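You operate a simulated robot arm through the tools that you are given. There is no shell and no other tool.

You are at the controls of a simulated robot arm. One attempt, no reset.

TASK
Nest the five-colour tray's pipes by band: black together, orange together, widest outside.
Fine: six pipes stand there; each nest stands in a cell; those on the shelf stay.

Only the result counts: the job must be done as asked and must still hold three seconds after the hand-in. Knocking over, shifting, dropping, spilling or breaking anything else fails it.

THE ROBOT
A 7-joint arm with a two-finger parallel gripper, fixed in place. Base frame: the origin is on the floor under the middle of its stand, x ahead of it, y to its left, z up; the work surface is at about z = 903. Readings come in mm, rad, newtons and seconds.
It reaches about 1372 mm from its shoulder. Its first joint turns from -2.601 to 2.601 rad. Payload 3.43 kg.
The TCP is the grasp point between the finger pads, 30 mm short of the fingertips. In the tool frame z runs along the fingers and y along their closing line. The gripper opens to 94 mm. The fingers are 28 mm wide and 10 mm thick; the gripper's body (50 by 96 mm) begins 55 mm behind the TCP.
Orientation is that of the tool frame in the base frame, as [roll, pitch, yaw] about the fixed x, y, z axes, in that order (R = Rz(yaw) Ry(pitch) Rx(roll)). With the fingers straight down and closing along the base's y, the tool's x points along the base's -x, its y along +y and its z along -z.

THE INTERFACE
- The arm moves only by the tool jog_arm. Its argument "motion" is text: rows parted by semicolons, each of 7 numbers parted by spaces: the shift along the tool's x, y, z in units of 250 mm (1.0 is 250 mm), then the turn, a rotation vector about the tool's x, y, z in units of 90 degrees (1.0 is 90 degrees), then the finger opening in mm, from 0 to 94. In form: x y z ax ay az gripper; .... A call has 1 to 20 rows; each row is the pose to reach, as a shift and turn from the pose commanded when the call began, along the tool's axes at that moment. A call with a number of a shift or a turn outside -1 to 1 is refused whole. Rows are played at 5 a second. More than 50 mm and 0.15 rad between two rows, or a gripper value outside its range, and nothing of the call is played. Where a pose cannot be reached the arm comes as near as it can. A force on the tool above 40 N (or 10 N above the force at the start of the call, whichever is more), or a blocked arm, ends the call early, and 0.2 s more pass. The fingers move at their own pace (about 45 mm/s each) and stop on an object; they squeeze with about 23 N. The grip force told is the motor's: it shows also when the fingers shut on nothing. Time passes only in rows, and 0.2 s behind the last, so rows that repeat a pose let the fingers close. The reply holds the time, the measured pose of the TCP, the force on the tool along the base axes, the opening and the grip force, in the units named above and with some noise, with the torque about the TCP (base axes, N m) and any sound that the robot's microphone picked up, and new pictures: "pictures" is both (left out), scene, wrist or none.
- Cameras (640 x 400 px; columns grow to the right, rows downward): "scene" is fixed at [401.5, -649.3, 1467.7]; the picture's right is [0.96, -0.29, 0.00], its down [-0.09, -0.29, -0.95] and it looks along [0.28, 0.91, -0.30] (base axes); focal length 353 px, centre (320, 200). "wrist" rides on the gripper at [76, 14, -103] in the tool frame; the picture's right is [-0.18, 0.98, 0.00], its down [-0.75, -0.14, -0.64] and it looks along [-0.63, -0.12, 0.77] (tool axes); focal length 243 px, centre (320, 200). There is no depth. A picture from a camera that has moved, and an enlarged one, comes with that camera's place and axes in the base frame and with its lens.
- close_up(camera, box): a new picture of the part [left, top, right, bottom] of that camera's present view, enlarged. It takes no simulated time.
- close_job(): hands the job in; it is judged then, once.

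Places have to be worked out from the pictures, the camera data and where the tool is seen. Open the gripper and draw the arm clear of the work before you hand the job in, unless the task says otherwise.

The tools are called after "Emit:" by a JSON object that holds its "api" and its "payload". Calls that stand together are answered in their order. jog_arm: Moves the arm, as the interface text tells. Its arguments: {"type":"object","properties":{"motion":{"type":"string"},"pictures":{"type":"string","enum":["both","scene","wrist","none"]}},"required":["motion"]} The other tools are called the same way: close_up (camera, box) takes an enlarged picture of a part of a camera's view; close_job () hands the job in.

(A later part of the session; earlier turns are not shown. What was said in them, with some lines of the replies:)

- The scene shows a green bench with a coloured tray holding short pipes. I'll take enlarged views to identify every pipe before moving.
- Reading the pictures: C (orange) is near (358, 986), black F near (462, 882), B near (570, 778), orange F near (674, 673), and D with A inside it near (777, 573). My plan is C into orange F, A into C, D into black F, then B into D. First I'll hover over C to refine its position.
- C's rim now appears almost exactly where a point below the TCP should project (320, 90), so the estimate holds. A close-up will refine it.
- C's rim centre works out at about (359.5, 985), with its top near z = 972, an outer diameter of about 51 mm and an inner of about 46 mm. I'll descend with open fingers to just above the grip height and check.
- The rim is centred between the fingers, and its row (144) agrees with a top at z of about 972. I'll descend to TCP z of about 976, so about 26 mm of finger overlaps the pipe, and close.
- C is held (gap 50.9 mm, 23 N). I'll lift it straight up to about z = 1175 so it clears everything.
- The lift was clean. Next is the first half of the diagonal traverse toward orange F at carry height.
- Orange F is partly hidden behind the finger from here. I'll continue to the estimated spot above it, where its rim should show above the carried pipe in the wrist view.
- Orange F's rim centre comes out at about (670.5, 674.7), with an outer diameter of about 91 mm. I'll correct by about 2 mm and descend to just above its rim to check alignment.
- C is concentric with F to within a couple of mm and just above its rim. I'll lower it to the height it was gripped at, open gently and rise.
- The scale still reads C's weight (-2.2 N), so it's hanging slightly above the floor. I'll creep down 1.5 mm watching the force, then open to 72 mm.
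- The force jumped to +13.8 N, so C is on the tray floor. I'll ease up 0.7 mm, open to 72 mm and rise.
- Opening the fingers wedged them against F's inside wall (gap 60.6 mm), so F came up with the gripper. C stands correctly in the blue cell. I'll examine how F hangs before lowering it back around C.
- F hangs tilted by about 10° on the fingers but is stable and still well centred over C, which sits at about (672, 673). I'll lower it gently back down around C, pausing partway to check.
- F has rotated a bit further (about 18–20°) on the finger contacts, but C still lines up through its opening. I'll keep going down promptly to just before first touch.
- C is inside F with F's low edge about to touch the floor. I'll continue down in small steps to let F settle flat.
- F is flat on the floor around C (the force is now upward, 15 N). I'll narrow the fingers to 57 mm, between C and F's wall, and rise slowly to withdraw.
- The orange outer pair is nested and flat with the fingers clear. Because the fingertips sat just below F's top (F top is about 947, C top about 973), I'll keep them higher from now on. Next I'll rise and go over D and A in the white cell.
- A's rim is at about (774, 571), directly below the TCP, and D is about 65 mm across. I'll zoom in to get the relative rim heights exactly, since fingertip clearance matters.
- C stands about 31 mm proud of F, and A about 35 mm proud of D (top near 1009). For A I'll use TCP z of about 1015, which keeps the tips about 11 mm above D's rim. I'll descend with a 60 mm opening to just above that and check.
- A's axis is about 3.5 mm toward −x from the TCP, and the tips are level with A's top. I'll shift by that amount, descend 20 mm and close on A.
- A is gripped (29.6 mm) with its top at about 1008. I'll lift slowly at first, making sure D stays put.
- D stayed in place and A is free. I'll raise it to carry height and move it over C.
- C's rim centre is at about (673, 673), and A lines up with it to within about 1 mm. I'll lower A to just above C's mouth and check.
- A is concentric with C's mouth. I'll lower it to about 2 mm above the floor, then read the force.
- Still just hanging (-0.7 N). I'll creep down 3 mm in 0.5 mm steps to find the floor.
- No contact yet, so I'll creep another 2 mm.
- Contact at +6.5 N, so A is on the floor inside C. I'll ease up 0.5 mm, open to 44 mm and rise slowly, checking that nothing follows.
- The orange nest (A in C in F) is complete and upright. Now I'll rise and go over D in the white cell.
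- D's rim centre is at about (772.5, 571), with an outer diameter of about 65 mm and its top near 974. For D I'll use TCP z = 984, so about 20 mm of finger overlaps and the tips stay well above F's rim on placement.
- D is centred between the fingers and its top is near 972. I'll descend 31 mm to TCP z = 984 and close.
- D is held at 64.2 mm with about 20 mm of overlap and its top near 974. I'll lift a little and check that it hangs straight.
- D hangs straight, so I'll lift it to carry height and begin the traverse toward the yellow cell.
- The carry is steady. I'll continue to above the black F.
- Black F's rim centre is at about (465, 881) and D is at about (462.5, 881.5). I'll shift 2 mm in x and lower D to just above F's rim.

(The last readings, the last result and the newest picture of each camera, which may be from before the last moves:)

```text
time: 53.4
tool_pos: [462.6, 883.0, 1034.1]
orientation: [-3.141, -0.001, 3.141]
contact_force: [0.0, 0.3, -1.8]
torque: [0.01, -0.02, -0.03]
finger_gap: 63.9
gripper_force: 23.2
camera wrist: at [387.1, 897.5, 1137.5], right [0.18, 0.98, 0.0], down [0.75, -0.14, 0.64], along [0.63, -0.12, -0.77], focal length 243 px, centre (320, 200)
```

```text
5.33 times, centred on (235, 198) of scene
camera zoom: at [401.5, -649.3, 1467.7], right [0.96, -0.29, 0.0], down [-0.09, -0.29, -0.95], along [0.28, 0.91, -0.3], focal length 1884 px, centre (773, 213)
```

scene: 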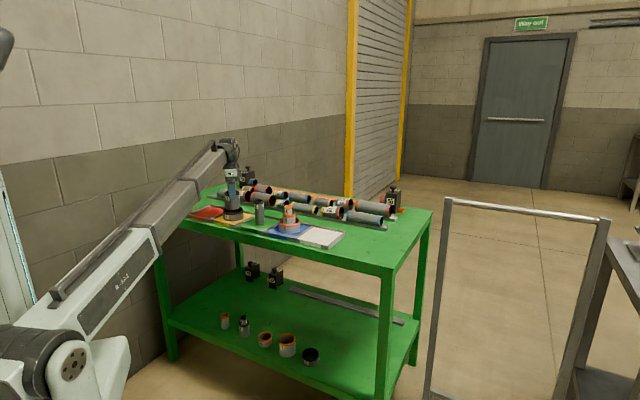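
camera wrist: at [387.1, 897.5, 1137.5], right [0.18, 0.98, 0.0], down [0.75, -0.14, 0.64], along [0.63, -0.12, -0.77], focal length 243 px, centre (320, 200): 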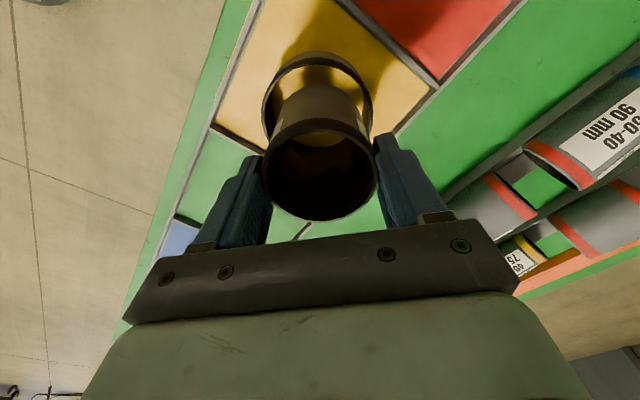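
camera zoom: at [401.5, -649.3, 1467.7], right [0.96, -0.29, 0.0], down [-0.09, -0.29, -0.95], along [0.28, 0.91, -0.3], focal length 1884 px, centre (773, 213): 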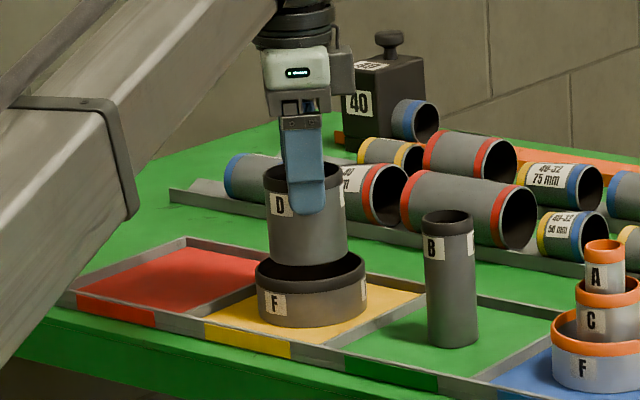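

D is over F with only about 2 mm lateral offset, and radial clearance is about 10 mm. I'll correct that and lower D to about 2 mm above the floor.

Emit:
{"api": "jog_arm", "payload": {"motion": "-0.004 -0.009 0 0 0 0 56; -0.004 -0.009 0.04 0 0 0 56; -0.004 -0.009 0.08 0 0 0 56; -0.004 -0.009 0.12 0 0 0 56; -0.004 -0.009 0.16 0 0 0 56; -0.004 -0.009 0.185 0 0 0 56; -0.004 -0.009 0.192 0 0 0 56; -0.004 -0.009 0.192 0 0 0 56", "pictures": "both"}}

Emit:
{"api": "close_up", "payload": {"camera": "wrist", "box": [220, 40, 420, 235]}}

Emit:
{"api": "close_up", "payload": {"camera": "scene", "box": [195, 160, 275, 235]}}

```text
time: 55.2
tool_pos: [465.7, 879.6, 986.2]
orientation: [-3.142, 0.001, 3.141]
contact_force: [0.8, -0.4, -2.4]
torque: [0.01, 0.02, 0.01]
finger_gap: 63.6
gripper_force: 22.3
camera wrist: at [389.2, 893.9, 1089.6], right [0.18, 0.98, 0.0], down [0.75, -0.14, 0.64], along [0.63, -0.12, -0.77], focal length 243 px, centre (320, 200)
```

scene: 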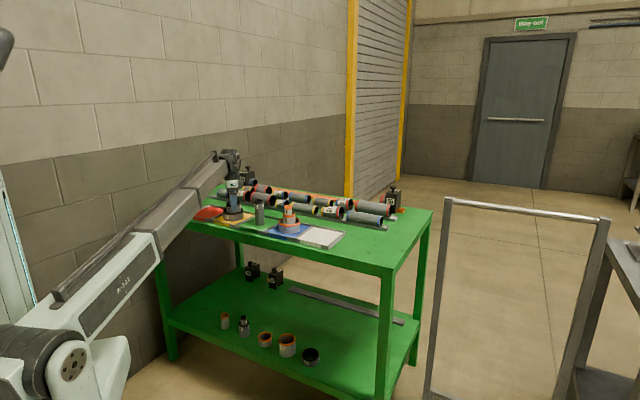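
wrist: 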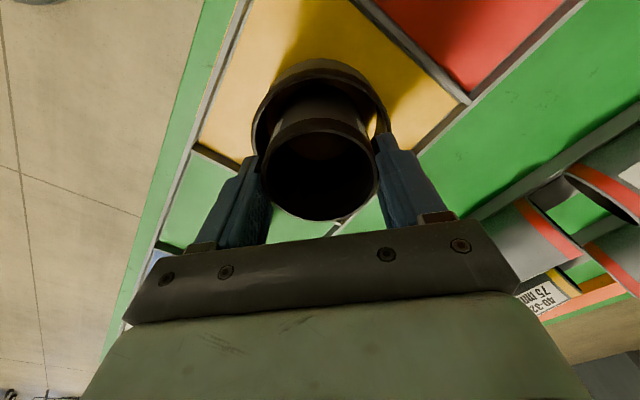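

```text
2.05 times, centred on (320, 138) of wrist
camera zoom: at [389.2, 893.9, 1089.6], right [0.18, 0.98, 0.0], down [0.75, -0.14, 0.64], along [0.63, -0.12, -0.77], focal length 498 px, centre (320, 328)
```

zoom: 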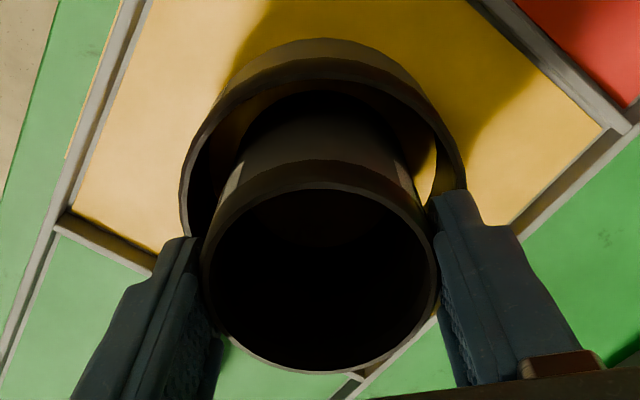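

```text
5.33 times, centred on (235, 198) of scene
camera zoom: at [401.5, -649.3, 1467.7], right [0.96, -0.29, 0.0], down [-0.09, -0.29, -0.95], along [0.28, 0.91, -0.3], focal length 1884 px, centre (773, 213)
```

zoom: 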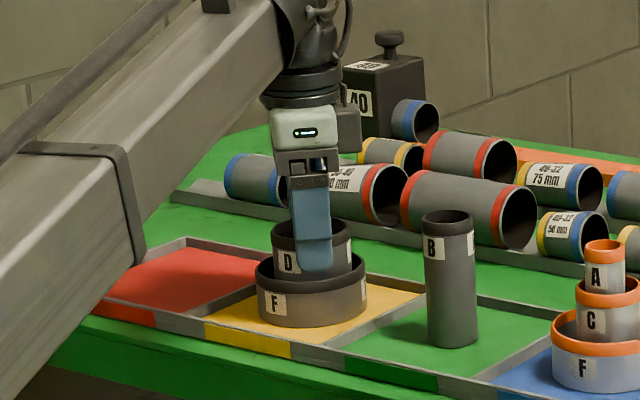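

D is inside F and still hanging (-2.4 N). I'll creep down to touch the floor.

Emit:
{"api": "jog_arm", "payload": {"motion": "0 0 0.003 0 0 0 56; 0 0 0.006 0 0 0 56; 0 0 0.008 0 0 0 56; 0 0 0.008 0 0 0 56", "pictures": "none"}}

```text
time: 56.2
tool_pos: [464.6, 880.5, 986.2]
orientation: [-3.141, 0.0, -3.14]
contact_force: [-1.5, 1.4, 4.0]
torque: [-0.04, 0.03, -0.04]
finger_gap: 63.7
gripper_force: 23.1
```

Contact at +4 N, so D is on the floor. I'll open just to 70 mm, rise 12 mm and verify that nothing follows.

Emit:
{"api": "jog_arm", "payload": {"motion": "0 0 -0.002 0 0 0 60; 0 0 -0.002 0 0 0 66; 0 0 -0.002 0 0 0 70; 0 0 -0.002 0 0 0 70; 0 0 -0.002 0 0 0 70", "pictures": "both"}}

Emit:
{"api": "close_up", "payload": {"camera": "wrist", "box": [220, 40, 420, 235]}}

Emit:
{"api": "close_up", "payload": {"camera": "scene", "box": [195, 160, 275, 235]}}

```text
time: 57.4
tool_pos: [465.4, 879.6, 985.5]
orientation: [3.141, 0.0, -3.141]
contact_force: [0.3, -0.1, -0.4]
torque: [0.02, -0.02, 0.02]
finger_gap: 69.9
gripper_force: 0.1
camera wrist: at [389.5, 894.2, 1089.1], right [0.18, 0.98, 0.0], down [0.75, -0.14, 0.64], along [0.63, -0.12, -0.77], focal length 243 px, centre (320, 200)
```

scene: 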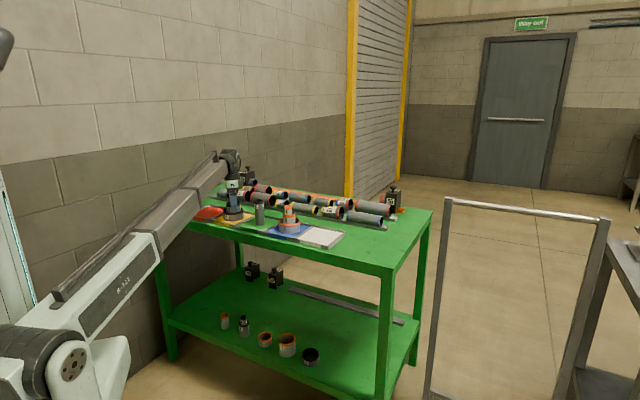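
wrist: 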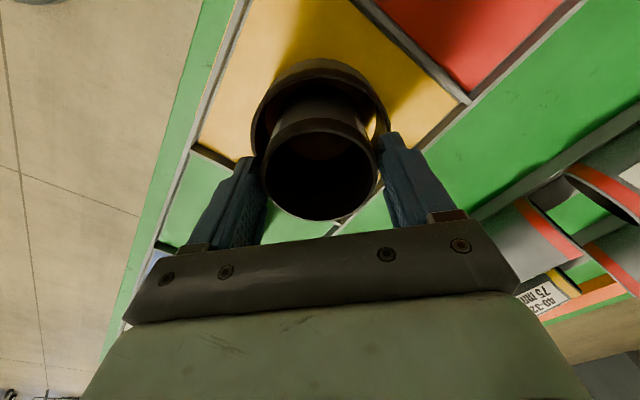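

```text
2.05 times, centred on (320, 138) of wrist
camera zoom: at [389.5, 894.2, 1089.1], right [0.18, 0.98, 0.0], down [0.75, -0.14, 0.64], along [0.63, -0.12, -0.77], focal length 498 px, centre (320, 328)
```

zoom: 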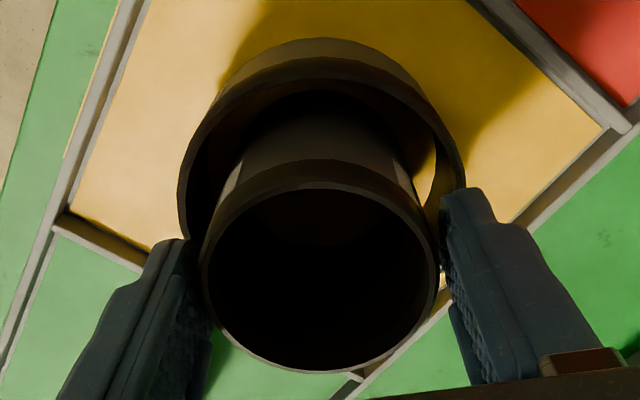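

```text
5.33 times, centred on (235, 198) of scene
camera zoom: at [401.5, -649.3, 1467.7], right [0.96, -0.29, 0.0], down [-0.09, -0.29, -0.95], along [0.28, 0.91, -0.3], focal length 1884 px, centre (773, 213)
```

zoom: 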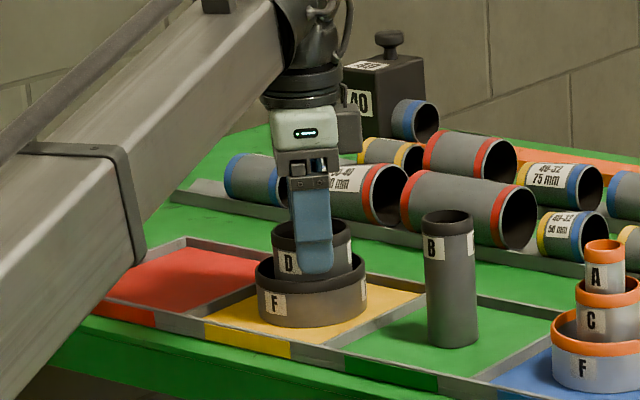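

The fingers opened freely (69.9 mm, no load), so they are above F's rim and clear of D. I'll rise straight up and then verify.

Emit:
{"api": "jog_arm", "payload": {"motion": "0 0 -0.02 0 0 0 70; 0 0 -0.06 0 0 0 70; 0 0 -0.14 0 0 0 70; 0 0 -0.26 0 0 0 70; 0 0 -0.4 0 0 0 70; 0 0 -0.54 0 0 0 70; 0 0 -0.68 0 0 0 70; 0 0 -0.72 0 0 0 70; 0 0 -0.72 0 0 0 70", "pictures": "both"}}

Emit:
{"api": "close_up", "payload": {"camera": "wrist", "box": [220, 10, 420, 135]}}

Emit:
{"api": "close_up", "payload": {"camera": "scene", "box": [195, 170, 305, 240]}}

```text
time: 59.4
tool_pos: [465.4, 876.3, 1165.1]
orientation: [-3.141, -0.001, 3.141]
contact_force: [-0.3, 0.6, -0.4]
torque: [-0.02, 0.0, -0.02]
finger_gap: 70.1
gripper_force: 0.3
camera wrist: at [389.8, 891.4, 1268.6], right [0.18, 0.98, 0.0], down [0.75, -0.14, 0.64], along [0.63, -0.12, -0.77], focal length 243 px, centre (320, 200)
```

scene: 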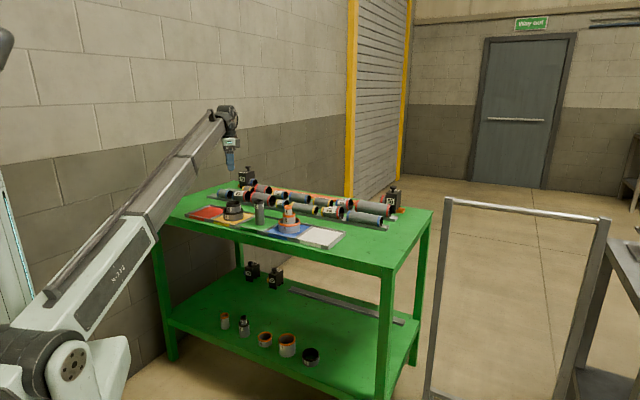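
wrist: 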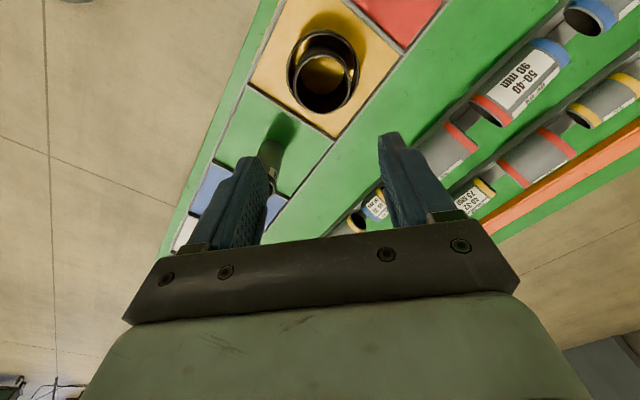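

```text
3.20 times, centred on (320, 72) of wrist
camera zoom: at [389.8, 891.4, 1268.6], right [0.18, 0.98, 0.0], down [0.75, -0.14, 0.64], along [0.63, -0.12, -0.77], focal length 776 px, centre (320, 608)
```

zoom: 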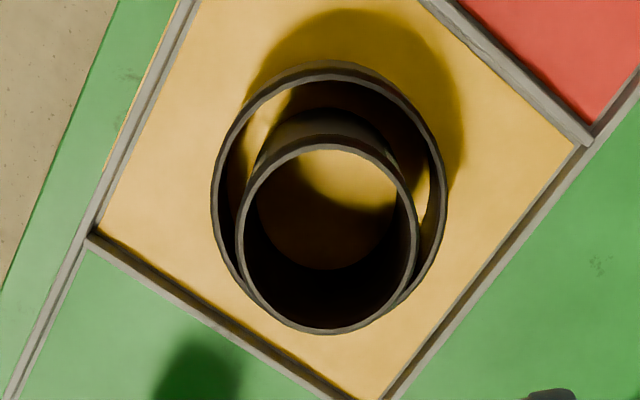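

```text
5.71 times, centred on (250, 205) of scene
camera zoom: at [401.5, -649.3, 1467.7], right [0.96, -0.29, 0.0], down [-0.09, -0.29, -0.95], along [0.28, 0.91, -0.3], focal length 2019 px, centre (720, 171)
```

zoom: 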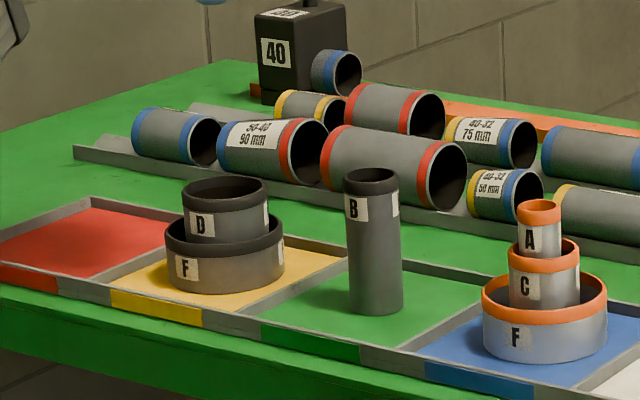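

The black outer pair is nested: D is at about (465, 880) inside F. Now I'll move over B in the green cell, expected near (569, 778).

Emit:
{"api": "jog_arm", "payload": {"motion": "-0.04 -0.04 0 0 0 0 80; -0.13 -0.13 0 0 0 0 80; -0.23 -0.23 0 0 0 0 80; -0.33 -0.33 0 0 0 0 80; -0.4 -0.39 0 0 0 0 80; -0.418 -0.407 0 0 0 0 80; -0.418 -0.407 0 0 0 0 80; -0.418 -0.407 0 0 0 0 80", "pictures": "wrist"}}

Emit:
{"api": "close_up", "payload": {"camera": "wrist", "box": [220, 20, 420, 145]}}

Emit:
{"api": "close_up", "payload": {"camera": "scene", "box": [220, 190, 300, 240]}}

```text
time: 61.2
tool_pos: [570.0, 776.8, 1165.4]
orientation: [-3.141, -0.001, 3.141]
contact_force: [0.1, 0.3, 0.0]
torque: [0.01, 0.0, 0.0]
finger_gap: 80.1
gripper_force: 0.0
camera wrist: at [494.1, 791.3, 1268.9], right [0.18, 0.98, 0.0], down [0.75, -0.14, 0.64], along [0.63, -0.12, -0.77], focal length 243 px, centre (320, 200)
```

wrist: 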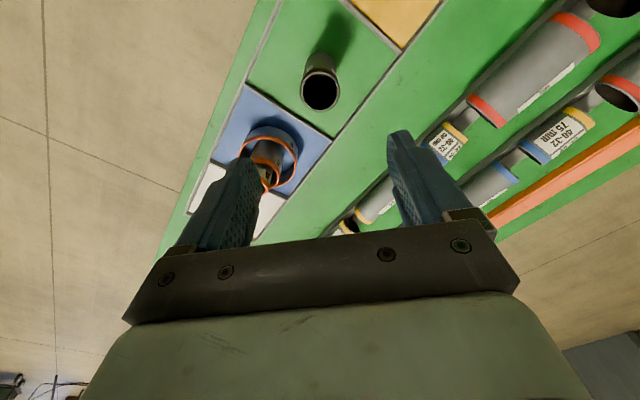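

```text
3.20 times, centred on (320, 82) of wrist
camera zoom: at [494.1, 791.3, 1268.9], right [0.18, 0.98, 0.0], down [0.75, -0.14, 0.64], along [0.63, -0.12, -0.77], focal length 776 px, centre (320, 576)
```

zoom: 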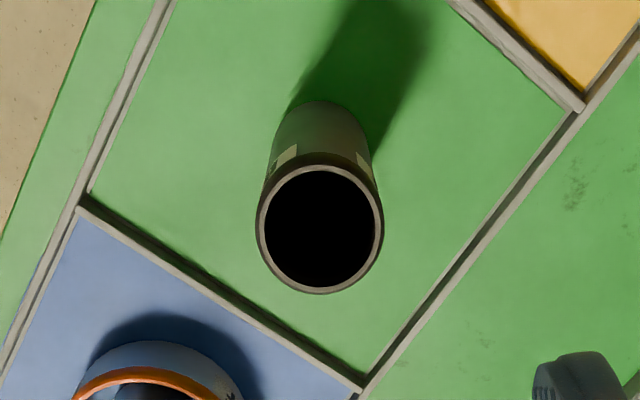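

```text
8.00 times, centred on (260, 215) of scene
camera zoom: at [401.5, -649.3, 1467.7], right [0.96, -0.29, 0.0], down [-0.09, -0.29, -0.95], along [0.28, 0.91, -0.3], focal length 2827 px, centre (800, 80)
```

zoom: 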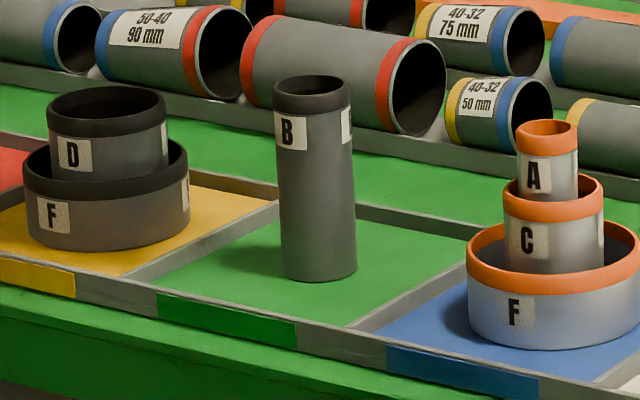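

B's rim centre is at about (567, 778), about 41 mm across, with its top near 1009. I'll shift 2.8 mm and descend to just above it.

Emit:
{"api": "jog_arm", "payload": {"motion": "0.011 0 0.05 0 0 0 80; 0.011 0 0.17 0 0 0 80; 0.011 0 0.3 0 0 0 80; 0.011 0 0.42 0 0 0 80; 0.011 0 0.49 0 0 0 80; 0.011 0 0.508 0 0 0 80; 0.011 0 0.508 0 0 0 80", "pictures": "wrist"}}

Emit:
{"api": "close_up", "payload": {"camera": "wrist", "box": [200, 60, 440, 210]}}

Emit:
{"api": "close_up", "payload": {"camera": "scene", "box": [220, 170, 310, 240]}}

```text
time: 62.8
tool_pos: [567.6, 778.1, 1039.9]
orientation: [3.141, 0.0, 3.141]
contact_force: [1.0, 0.4, 0.1]
torque: [-0.03, -0.02, 0.01]
finger_gap: 80.1
gripper_force: 0.0
camera wrist: at [490.8, 791.4, 1142.5], right [0.18, 0.98, 0.0], down [0.75, -0.14, 0.64], along [0.63, -0.12, -0.77], focal length 243 px, centre (320, 200)
```

wrist: 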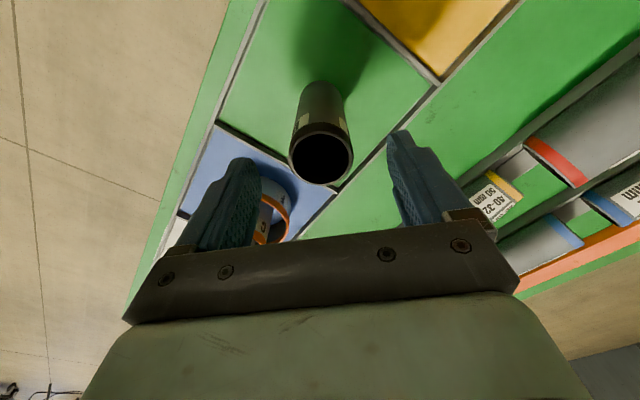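

```text
2.67 times, centred on (320, 135) of wrist
camera zoom: at [490.8, 791.4, 1142.5], right [0.18, 0.98, 0.0], down [0.75, -0.14, 0.64], along [0.63, -0.12, -0.77], focal length 647 px, centre (320, 373)
```

zoom: 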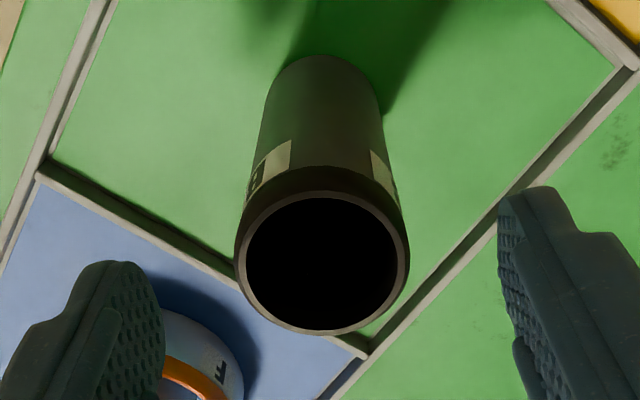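

```text
5.71 times, centred on (265, 205) of scene
camera zoom: at [401.5, -649.3, 1467.7], right [0.96, -0.29, 0.0], down [-0.09, -0.29, -0.95], along [0.28, 0.91, -0.3], focal length 2019 px, centre (634, 171)
```

zoom: 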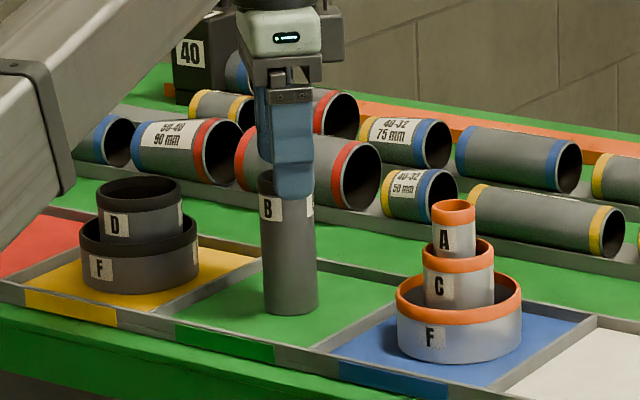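

B is centred and the tips are level with its top. I'll descend 20 mm and close.

Emit:
{"api": "jog_arm", "payload": {"motion": "0 0 0.04 0 0 0 80; 0 0 0.08 0 0 0 80; 0 0 0.08 0 0 0 80; 0 0 0.08 0 0 0 60; 0 0 0.08 0 0 0 46; 0 0 0.08 0 0 0 34; 0 0 0.08 0 0 0 34; 0 0 0.08 0 0 0 34", "pictures": "wrist"}}

Emit:
{"api": "close_up", "payload": {"camera": "wrist", "box": [200, 60, 440, 210]}}

Emit:
{"api": "close_up", "payload": {"camera": "scene", "box": [220, 170, 310, 240]}}

```text
time: 64.6
tool_pos: [566.6, 777.8, 1020.3]
orientation: [-3.141, -0.001, -3.141]
contact_force: [-0.5, 0.4, 0.6]
torque: [-0.04, 0.02, 0.04]
finger_gap: 39.2
gripper_force: 23.2
camera wrist: at [490.7, 792.1, 1123.1], right [0.18, 0.98, 0.0], down [0.75, -0.14, 0.64], along [0.63, -0.12, -0.77], focal length 243 px, centre (320, 200)
```

wrist: 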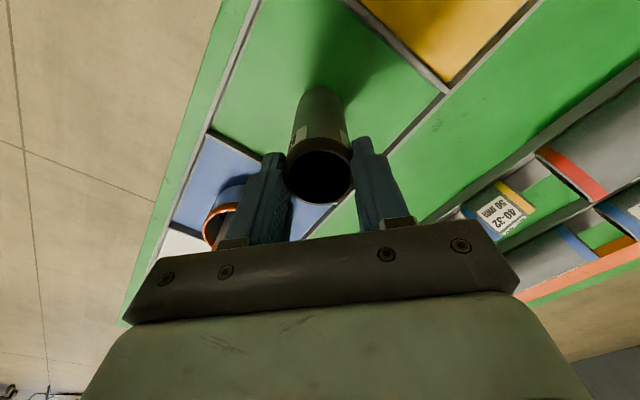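

```text
2.67 times, centred on (320, 135) of wrist
camera zoom: at [490.7, 792.1, 1123.1], right [0.18, 0.98, 0.0], down [0.75, -0.14, 0.64], along [0.63, -0.12, -0.77], focal length 647 px, centre (320, 373)
```

zoom: 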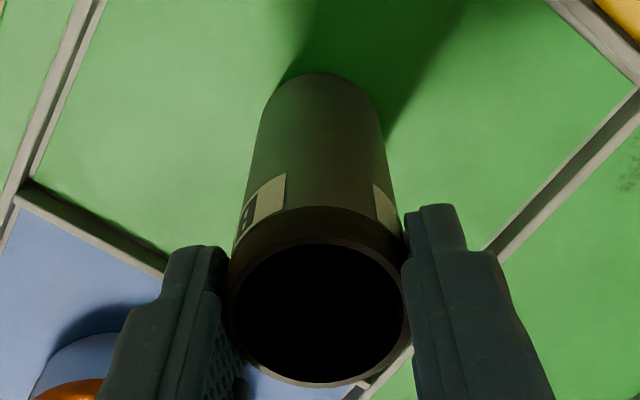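

```text
5.71 times, centred on (265, 205) of scene
camera zoom: at [401.5, -649.3, 1467.7], right [0.96, -0.29, 0.0], down [-0.09, -0.29, -0.95], along [0.28, 0.91, -0.3], focal length 2019 px, centre (634, 171)
```

zoom: 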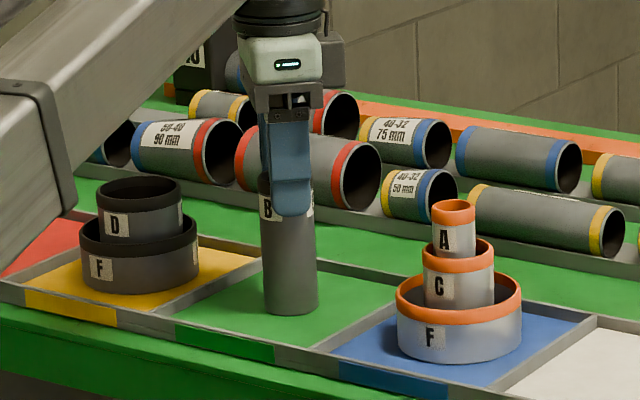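

B is gripped (39.2 mm). I'll lift it to carry height and move it over D.

Emit:
{"api": "jog_arm", "payload": {"motion": "0 0 -0.02 0 0 0 34; 0 0 -0.08 0 0 0 34; 0 0 -0.2 0 0 0 34; 0 0 -0.33 0 0 0 34; 0 0 -0.46 0 0 0 34; 0 0 -0.58 0 0 0 34; 0 0 -0.64 0 0 0 34; 0.02 0.02 -0.64 0 0 0 34; 0.09 0.09 -0.64 0 0 0 34; 0.18 0.18 -0.64 0 0 0 34; 0.27 0.27 -0.64 0 0 0 34; 0.35 0.35 -0.64 0 0 0 34; 0.397 0.397 -0.64 0 0 0 34; 0.407 0.407 -0.64 0 0 0 34; 0.407 0.407 -0.64 0 0 0 34; 0.407 0.407 -0.64 0 0 0 34", "pictures": "both"}}

Emit:
{"api": "close_up", "payload": {"camera": "wrist", "box": [220, 10, 420, 135]}}

Emit:
{"api": "close_up", "payload": {"camera": "scene", "box": [195, 150, 305, 240]}}

```text
time: 68.0
tool_pos: [465.4, 878.8, 1179.0]
orientation: [-3.141, -0.001, -3.141]
contact_force: [0.2, -0.4, -2.1]
torque: [-0.01, -0.02, 0.0]
finger_gap: 39.0
gripper_force: 22.8
camera wrist: at [388.8, 893.1, 1282.7], right [0.18, 0.98, 0.0], down [0.75, -0.14, 0.64], along [0.63, -0.12, -0.77], focal length 243 px, centre (320, 200)
```

scene: 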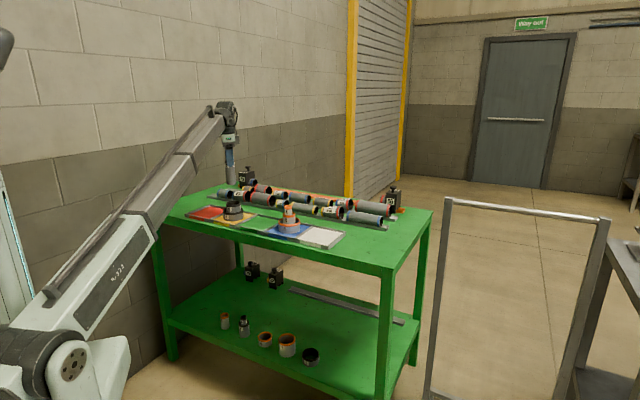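
wrist: 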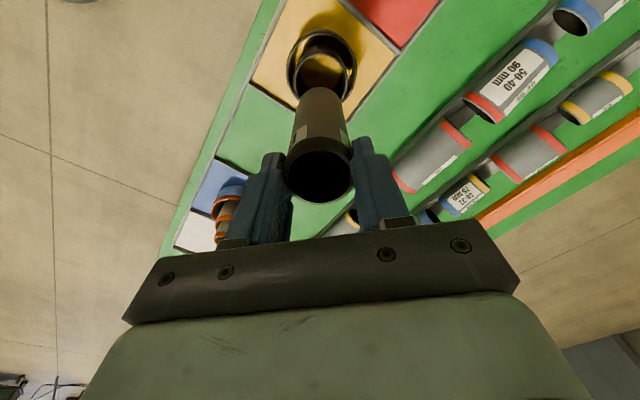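

```text
3.20 times, centred on (320, 72) of wrist
camera zoom: at [388.8, 893.1, 1282.7], right [0.18, 0.98, 0.0], down [0.75, -0.14, 0.64], along [0.63, -0.12, -0.77], focal length 776 px, centre (320, 608)
```

zoom: 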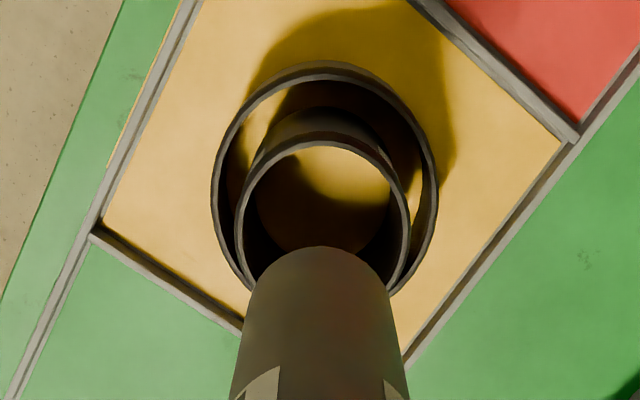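

```text
4.44 times, centred on (250, 195) of scene
camera zoom: at [401.5, -649.3, 1467.7], right [0.96, -0.29, 0.0], down [-0.09, -0.29, -0.95], along [0.28, 0.91, -0.3], focal length 1570 px, centre (631, 222)
```

zoom: 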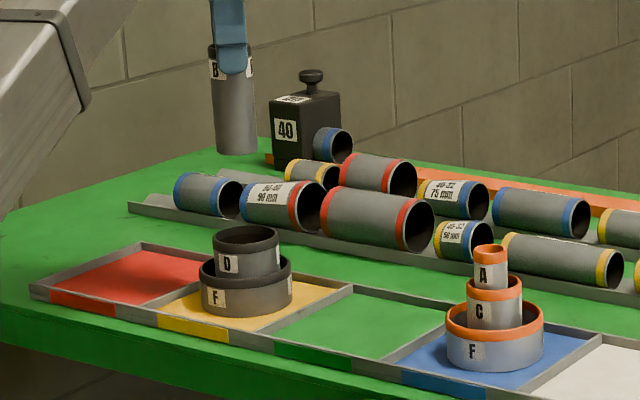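

B lines up with D's mouth to within about 2–3 mm. I'll lower it to just above D and recheck.

Emit:
{"api": "jog_arm", "payload": {"motion": "0 0 0.05 0 0 0 34; 0 0 0.14 0 0 0 34; 0 0 0.24 0 0 0 34; 0 0 0.31 0 0 0 34; 0 0 0.325 0 0 0 34; 0 0 0.325 0 0 0 34; 0 0 0.325 0 0 0 34", "pictures": "wrist"}}

Emit:
{"api": "close_up", "payload": {"camera": "wrist", "box": [220, 10, 420, 135]}}

Emit:
{"api": "close_up", "payload": {"camera": "scene", "box": [200, 160, 270, 230]}}

```text
time: 69.6
tool_pos: [465.6, 879.0, 1097.9]
orientation: [-3.141, 0.0, -3.141]
contact_force: [-1.1, 0.3, -2.9]
torque: [0.0, -0.01, -0.02]
finger_gap: 39.1
gripper_force: 22.5
camera wrist: at [389.4, 892.8, 1201.2], right [0.18, 0.98, 0.0], down [0.75, -0.14, 0.64], along [0.63, -0.12, -0.77], focal length 243 px, centre (320, 200)
```

wrist: 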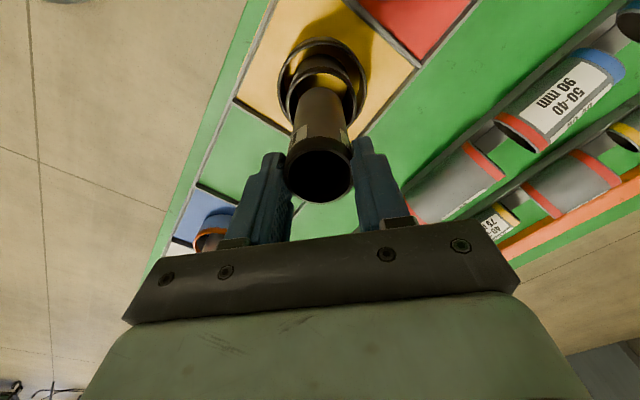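

```text
3.20 times, centred on (320, 72) of wrist
camera zoom: at [389.4, 892.8, 1201.2], right [0.18, 0.98, 0.0], down [0.75, -0.14, 0.64], along [0.63, -0.12, -0.77], focal length 776 px, centre (320, 608)
```

zoom: 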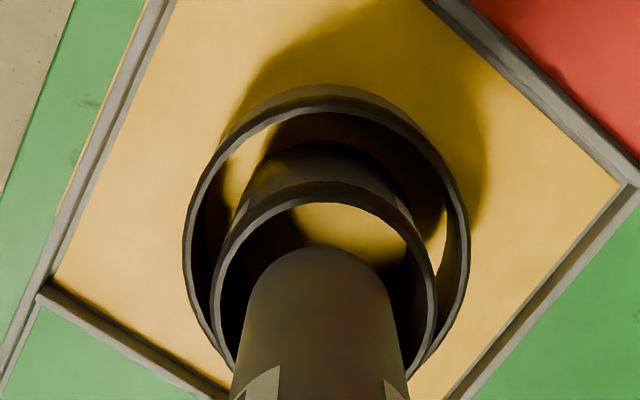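

```text
5.71 times, centred on (235, 195) of scene
camera zoom: at [401.5, -649.3, 1467.7], right [0.96, -0.29, 0.0], down [-0.09, -0.29, -0.95], along [0.28, 0.91, -0.3], focal length 2019 px, centre (806, 229)
```

zoom: 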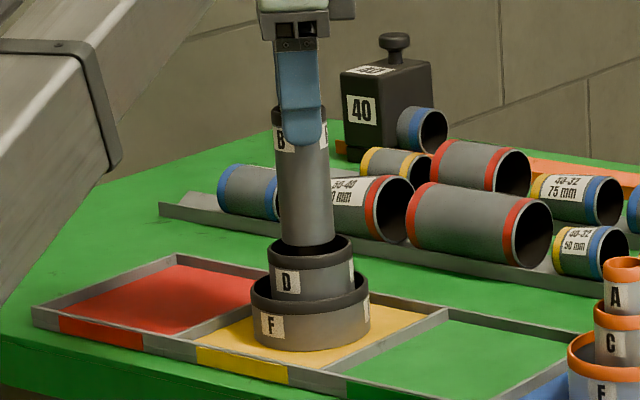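

B is concentric with D to within about 1 mm. I'll lower it to about 2 mm above the floor.

Emit:
{"api": "jog_arm", "payload": {"motion": "0 0 0.05 0 0 0 34; 0 0 0.12 0 0 0 34; 0 0 0.19 0 0 0 34; 0 0 0.25 0 0 0 34; 0 0 0.29 0 0 0 34; 0 0 0.306 0 0 0 34; 0 0 0.306 0 0 0 34", "pictures": "wrist"}}

Emit:
{"api": "close_up", "payload": {"camera": "scene", "box": [200, 160, 270, 230]}}

```text
time: 71.2
tool_pos: [463.4, 881.2, 1022.1]
orientation: [-3.141, 0.0, 3.141]
contact_force: [-0.2, 0.0, -1.1]
torque: [0.0, 0.0, 0.01]
finger_gap: 39.1
gripper_force: 22.8
camera wrist: at [389.0, 894.9, 1124.7], right [0.18, 0.98, 0.0], down [0.75, -0.14, 0.64], along [0.63, -0.12, -0.77], focal length 243 px, centre (320, 200)
```

wrist: 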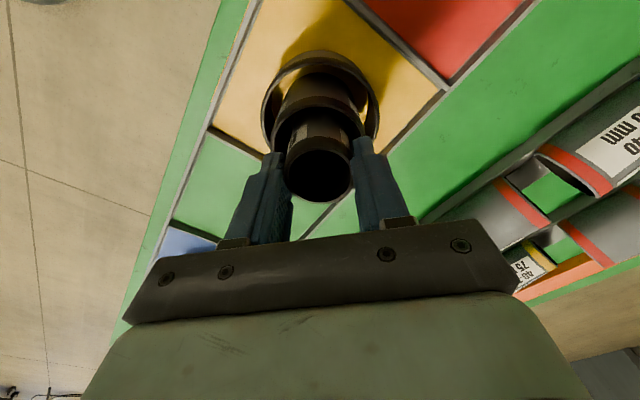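

```text
5.71 times, centred on (235, 195) of scene
camera zoom: at [401.5, -649.3, 1467.7], right [0.96, -0.29, 0.0], down [-0.09, -0.29, -0.95], along [0.28, 0.91, -0.3], focal length 2019 px, centre (806, 229)
```

zoom: 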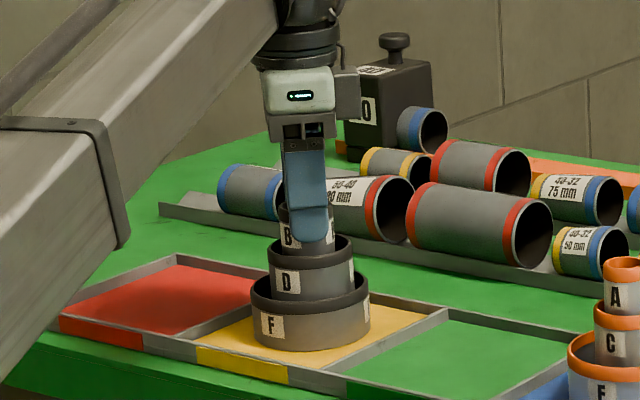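

B is inside D and still hanging. I'll creep down to touch.

Emit:
{"api": "jog_arm", "payload": {"motion": "0 0 0.003 0 0 0 34; 0 0 0.006 0 0 0 34; 0 0 0.009 0 0 0 34; 0 0 0.009 0 0 0 34", "pictures": "none"}}

```text
time: 72.2
tool_pos: [467.0, 879.6, 1018.4]
orientation: [3.141, 0.0, 3.141]
contact_force: [-2.2, 4.6, 14.6]
torque: [0.38, 0.01, 0.08]
finger_gap: 39.3
gripper_force: 23.5
```

Contact at +14.6 N. I'll ease up 0.7 mm, open to 52 mm and check that the fingers are free before rising.

Emit:
{"api": "jog_arm", "payload": {"motion": "0 0 -0.003 0 0 0 34; 0 0 -0.003 0 0 0 44; 0 0 -0.003 0 0 0 52; 0 0 -0.003 0 0 0 52; 0 0 -0.003 0 0 0 52", "pictures": "wrist"}}

Emit:
{"api": "close_up", "payload": {"camera": "scene", "box": [200, 160, 270, 230]}}

Emit:
{"api": "close_up", "payload": {"camera": "wrist", "box": [220, 40, 420, 235]}}

```text
time: 73.4
tool_pos: [465.8, 880.7, 1018.4]
orientation: [3.141, -0.001, -3.14]
contact_force: [-0.8, -0.2, 0.5]
torque: [-0.03, 0.0, -0.01]
finger_gap: 52.1
gripper_force: 0.0
camera wrist: at [390.0, 894.9, 1122.5], right [0.18, 0.98, 0.0], down [0.75, -0.14, 0.64], along [0.63, -0.12, -0.77], focal length 243 px, centre (320, 200)
```

wrist: 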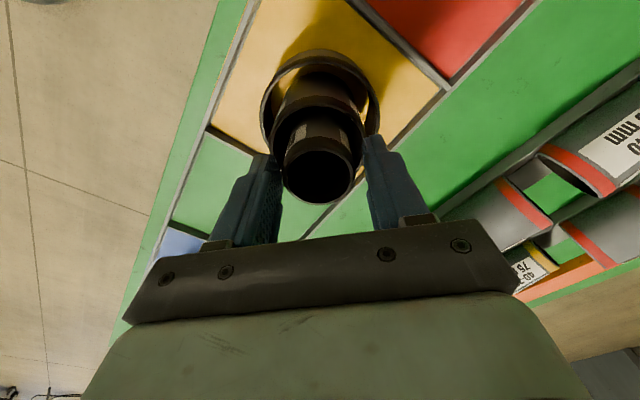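

```text
5.71 times, centred on (235, 195) of scene
camera zoom: at [401.5, -649.3, 1467.7], right [0.96, -0.29, 0.0], down [-0.09, -0.29, -0.95], along [0.28, 0.91, -0.3], focal length 2019 px, centre (806, 229)
```

zoom: 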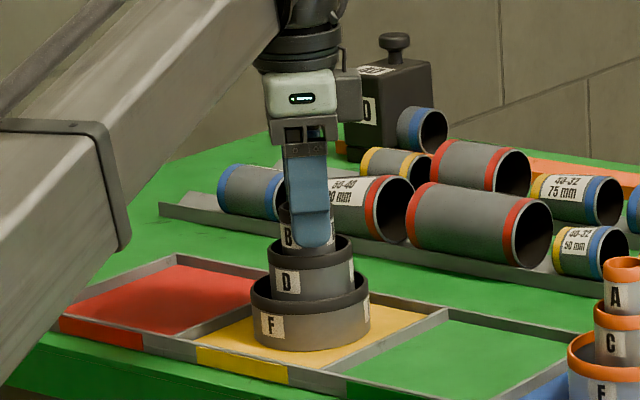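

```text
2.05 times, centred on (320, 138) of wrist
camera zoom: at [390.0, 894.9, 1122.5], right [0.18, 0.98, 0.0], down [0.75, -0.14, 0.64], along [0.63, -0.12, -0.77], focal length 498 px, centre (320, 328)
```

zoom: 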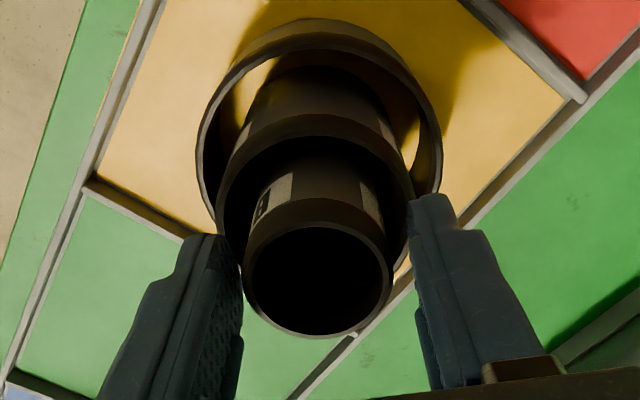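

The fingers are free (52.1 mm, no load) and B stands in D. I'll rise straight up, clear of the work, and inspect both nests.

Emit:
{"api": "jog_arm", "payload": {"motion": "0 0 -0.02 0 0 0 52; 0 0 -0.06 0 0 0 52; 0 0 -0.14 0 0 0 52; 0 0 -0.26 0 0 0 52; 0 0 -0.4 0 0 0 60; 0 0 -0.54 0 0 0 80; 0 0 -0.68 0 0 0 94; 0 0 -0.8 0 0 0 94; 0 0 -0.8 0 0 0 94", "pictures": "both"}}

Emit:
{"api": "close_up", "payload": {"camera": "scene", "box": [180, 170, 350, 260]}}

Emit:
{"api": "close_up", "payload": {"camera": "scene", "box": [200, 180, 270, 235]}}

Emit:
{"api": "close_up", "payload": {"camera": "wrist", "box": [200, 0, 440, 150]}}

```text
time: 75.4
tool_pos: [465.6, 881.6, 1221.2]
orientation: [-3.141, -0.001, -3.141]
contact_force: [0.5, -0.2, -0.1]
torque: [0.0, 0.01, 0.02]
finger_gap: 93.8
gripper_force: 0.1
camera wrist: at [388.7, 895.6, 1324.3], right [0.18, 0.98, 0.0], down [0.75, -0.14, 0.64], along [0.63, -0.12, -0.77], focal length 243 px, centre (320, 200)
```

scene: 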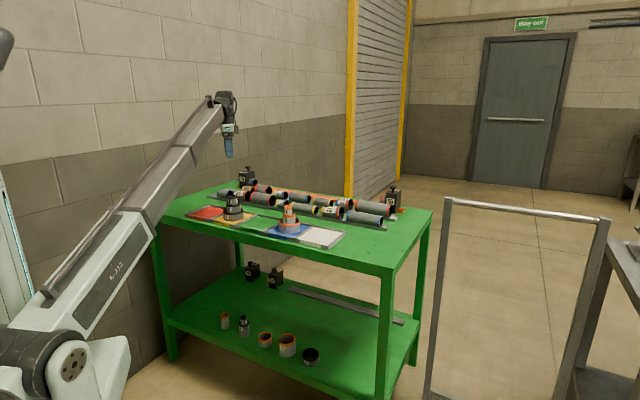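
wrist: 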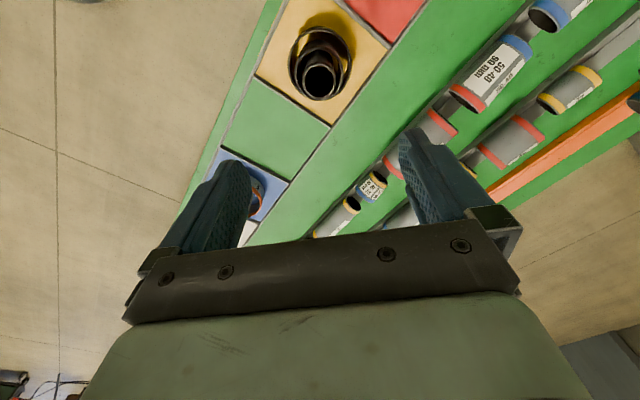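

```text
3.76 times, centred on (265, 215) of scene
camera zoom: at [401.5, -649.3, 1467.7], right [0.96, -0.29, 0.0], down [-0.09, -0.29, -0.95], along [0.28, 0.91, -0.3], focal length 1330 px, centre (527, 144)
```

zoom: 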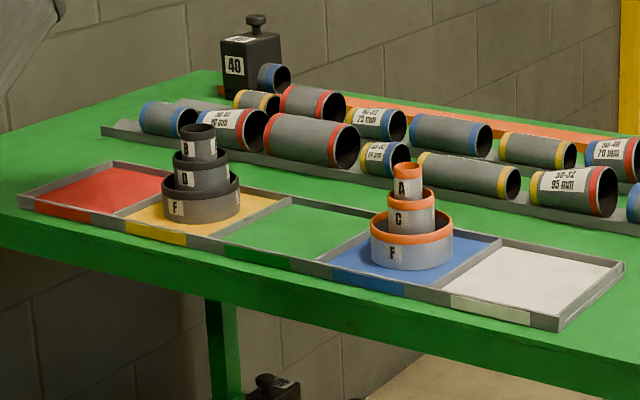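

```text
7.27 times, centred on (235, 208) of scene
camera zoom: at [401.5, -649.3, 1467.7], right [0.96, -0.29, 0.0], down [-0.09, -0.29, -0.95], along [0.28, 0.91, -0.3], focal length 2570 px, centre (938, 146)
```

zoom: 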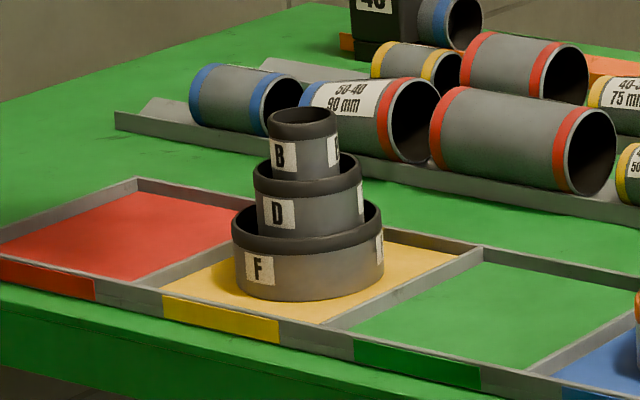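

```text
2.67 times, centred on (320, 75) of wrist
camera zoom: at [388.7, 895.6, 1324.3], right [0.18, 0.98, 0.0], down [0.75, -0.14, 0.64], along [0.63, -0.12, -0.77], focal length 647 px, centre (320, 533)
```

zoom: 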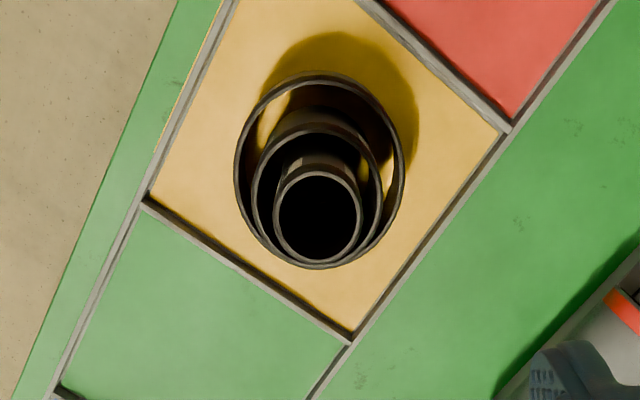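

The black nest looks perfect. A's rim looks slightly odd at this scale, so I'll zoom in on the orange nest and the shelf before handing in.

Emit:
{"api": "close_up", "payload": {"camera": "scene", "box": [265, 195, 315, 240]}}

Emit:
{"api": "close_up", "payload": {"camera": "scene", "box": [200, 250, 420, 380]}}

Emit:
{"api": "close_up", "payload": {"camera": "scene", "box": [200, 160, 420, 260]}}

```text
8.89 times, centred on (290, 218) of scene
camera zoom: at [401.5, -649.3, 1467.7], right [0.96, -0.29, 0.0], down [-0.09, -0.29, -0.95], along [0.28, 0.91, -0.3], focal length 3141 px, centre (587, 44)
```

zoom: 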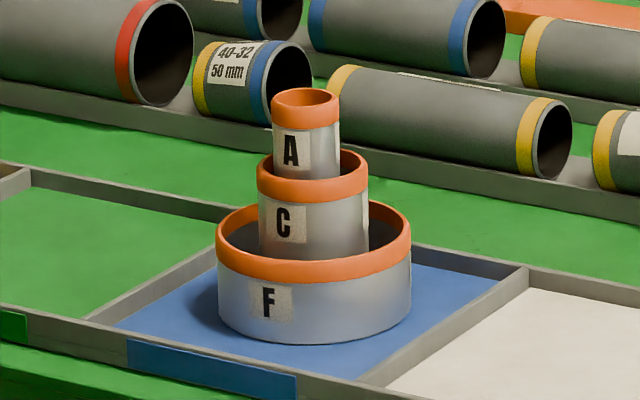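

```text
2.91 times, centred on (310, 315) of scene
camera zoom: at [401.5, -649.3, 1467.7], right [0.96, -0.29, 0.0], down [-0.09, -0.29, -0.95], along [0.28, 0.91, -0.3], focal length 1028 px, centre (349, -134)
```

zoom: 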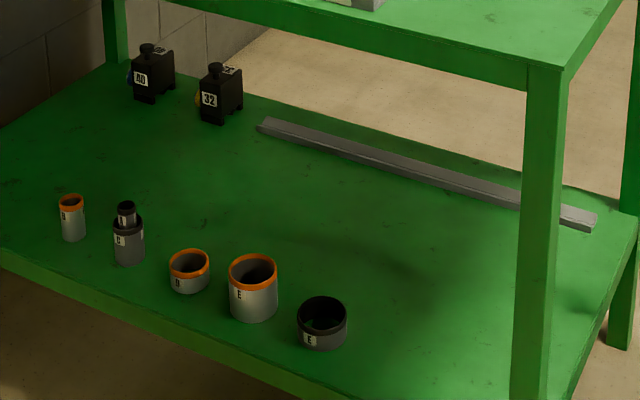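

```text
2.91 times, centred on (310, 210) of scene
camera zoom: at [401.5, -649.3, 1467.7], right [0.96, -0.29, 0.0], down [-0.09, -0.29, -0.95], along [0.28, 0.91, -0.3], focal length 1028 px, centre (349, 171)
```

zoom: 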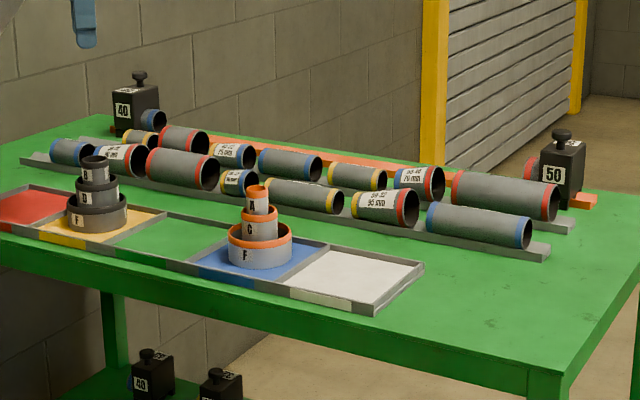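

Both nests are upright, each in its own cell, and the rack and shelf are undisturbed. I'll raise the open gripper a little further clear before handing in.

Emit:
{"api": "jog_arm", "payload": {"motion": "0 0 -0.1 0 0 0 94; 0 0 -0.2 0 0 0 94; 0 0 -0.28 0 0 0 94; 0 0 -0.28 0 0 0 94; 0 0 -0.28 0 0 0 94", "pictures": "scene"}}

```text
time: 76.6
tool_pos: [468.7, 885.3, 1281.0]
orientation: [3.124, 0.01, 3.14]
contact_force: [0.6, 0.5, 0.0]
torque: [0.01, 0.01, -0.03]
finger_gap: 94.2
gripper_force: 0.0
out of reach, approached as far as the arm can: row 3, 4, 5
```

scene: 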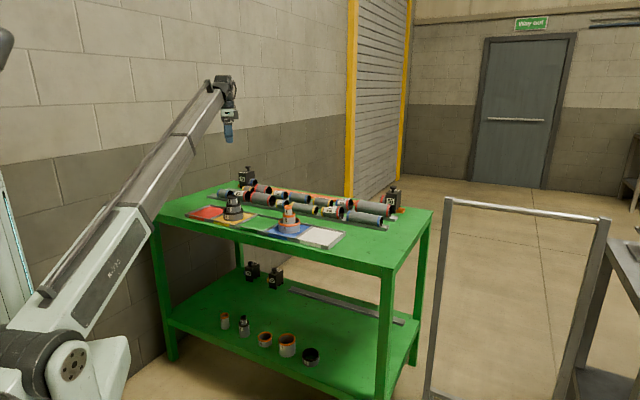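

The arm is well clear with the gripper open. The black nest stands in the yellow cell and the orange nest in the blue cell, so I'm handing the job in.

Emit:
{"api": "close_job", "payload": {}}

```text
The job is handed in.
```

I nested all six tray pipes by band, and both nests were upright in their cells when I handed the job in. I don't have the judge's result.

- **Black nest (yellow cell):** F is outside, D inside it, and B in the middle.
- **Orange nest (blue cell):** F is outside, C inside it, and A in the middle.

**One slip:** when I first opened the fingers after placing C, they caught the inside of the orange F and lifted it with the gripper. It tilted while it hung, but it didn't drop. I lowered it back around C until it sat flat. Nothing else moved, and the later placements went cleanly.

The last pictures showed the shelf pipes and the long pipes behind the tray undisturbed. The gripper was open and well above the work.
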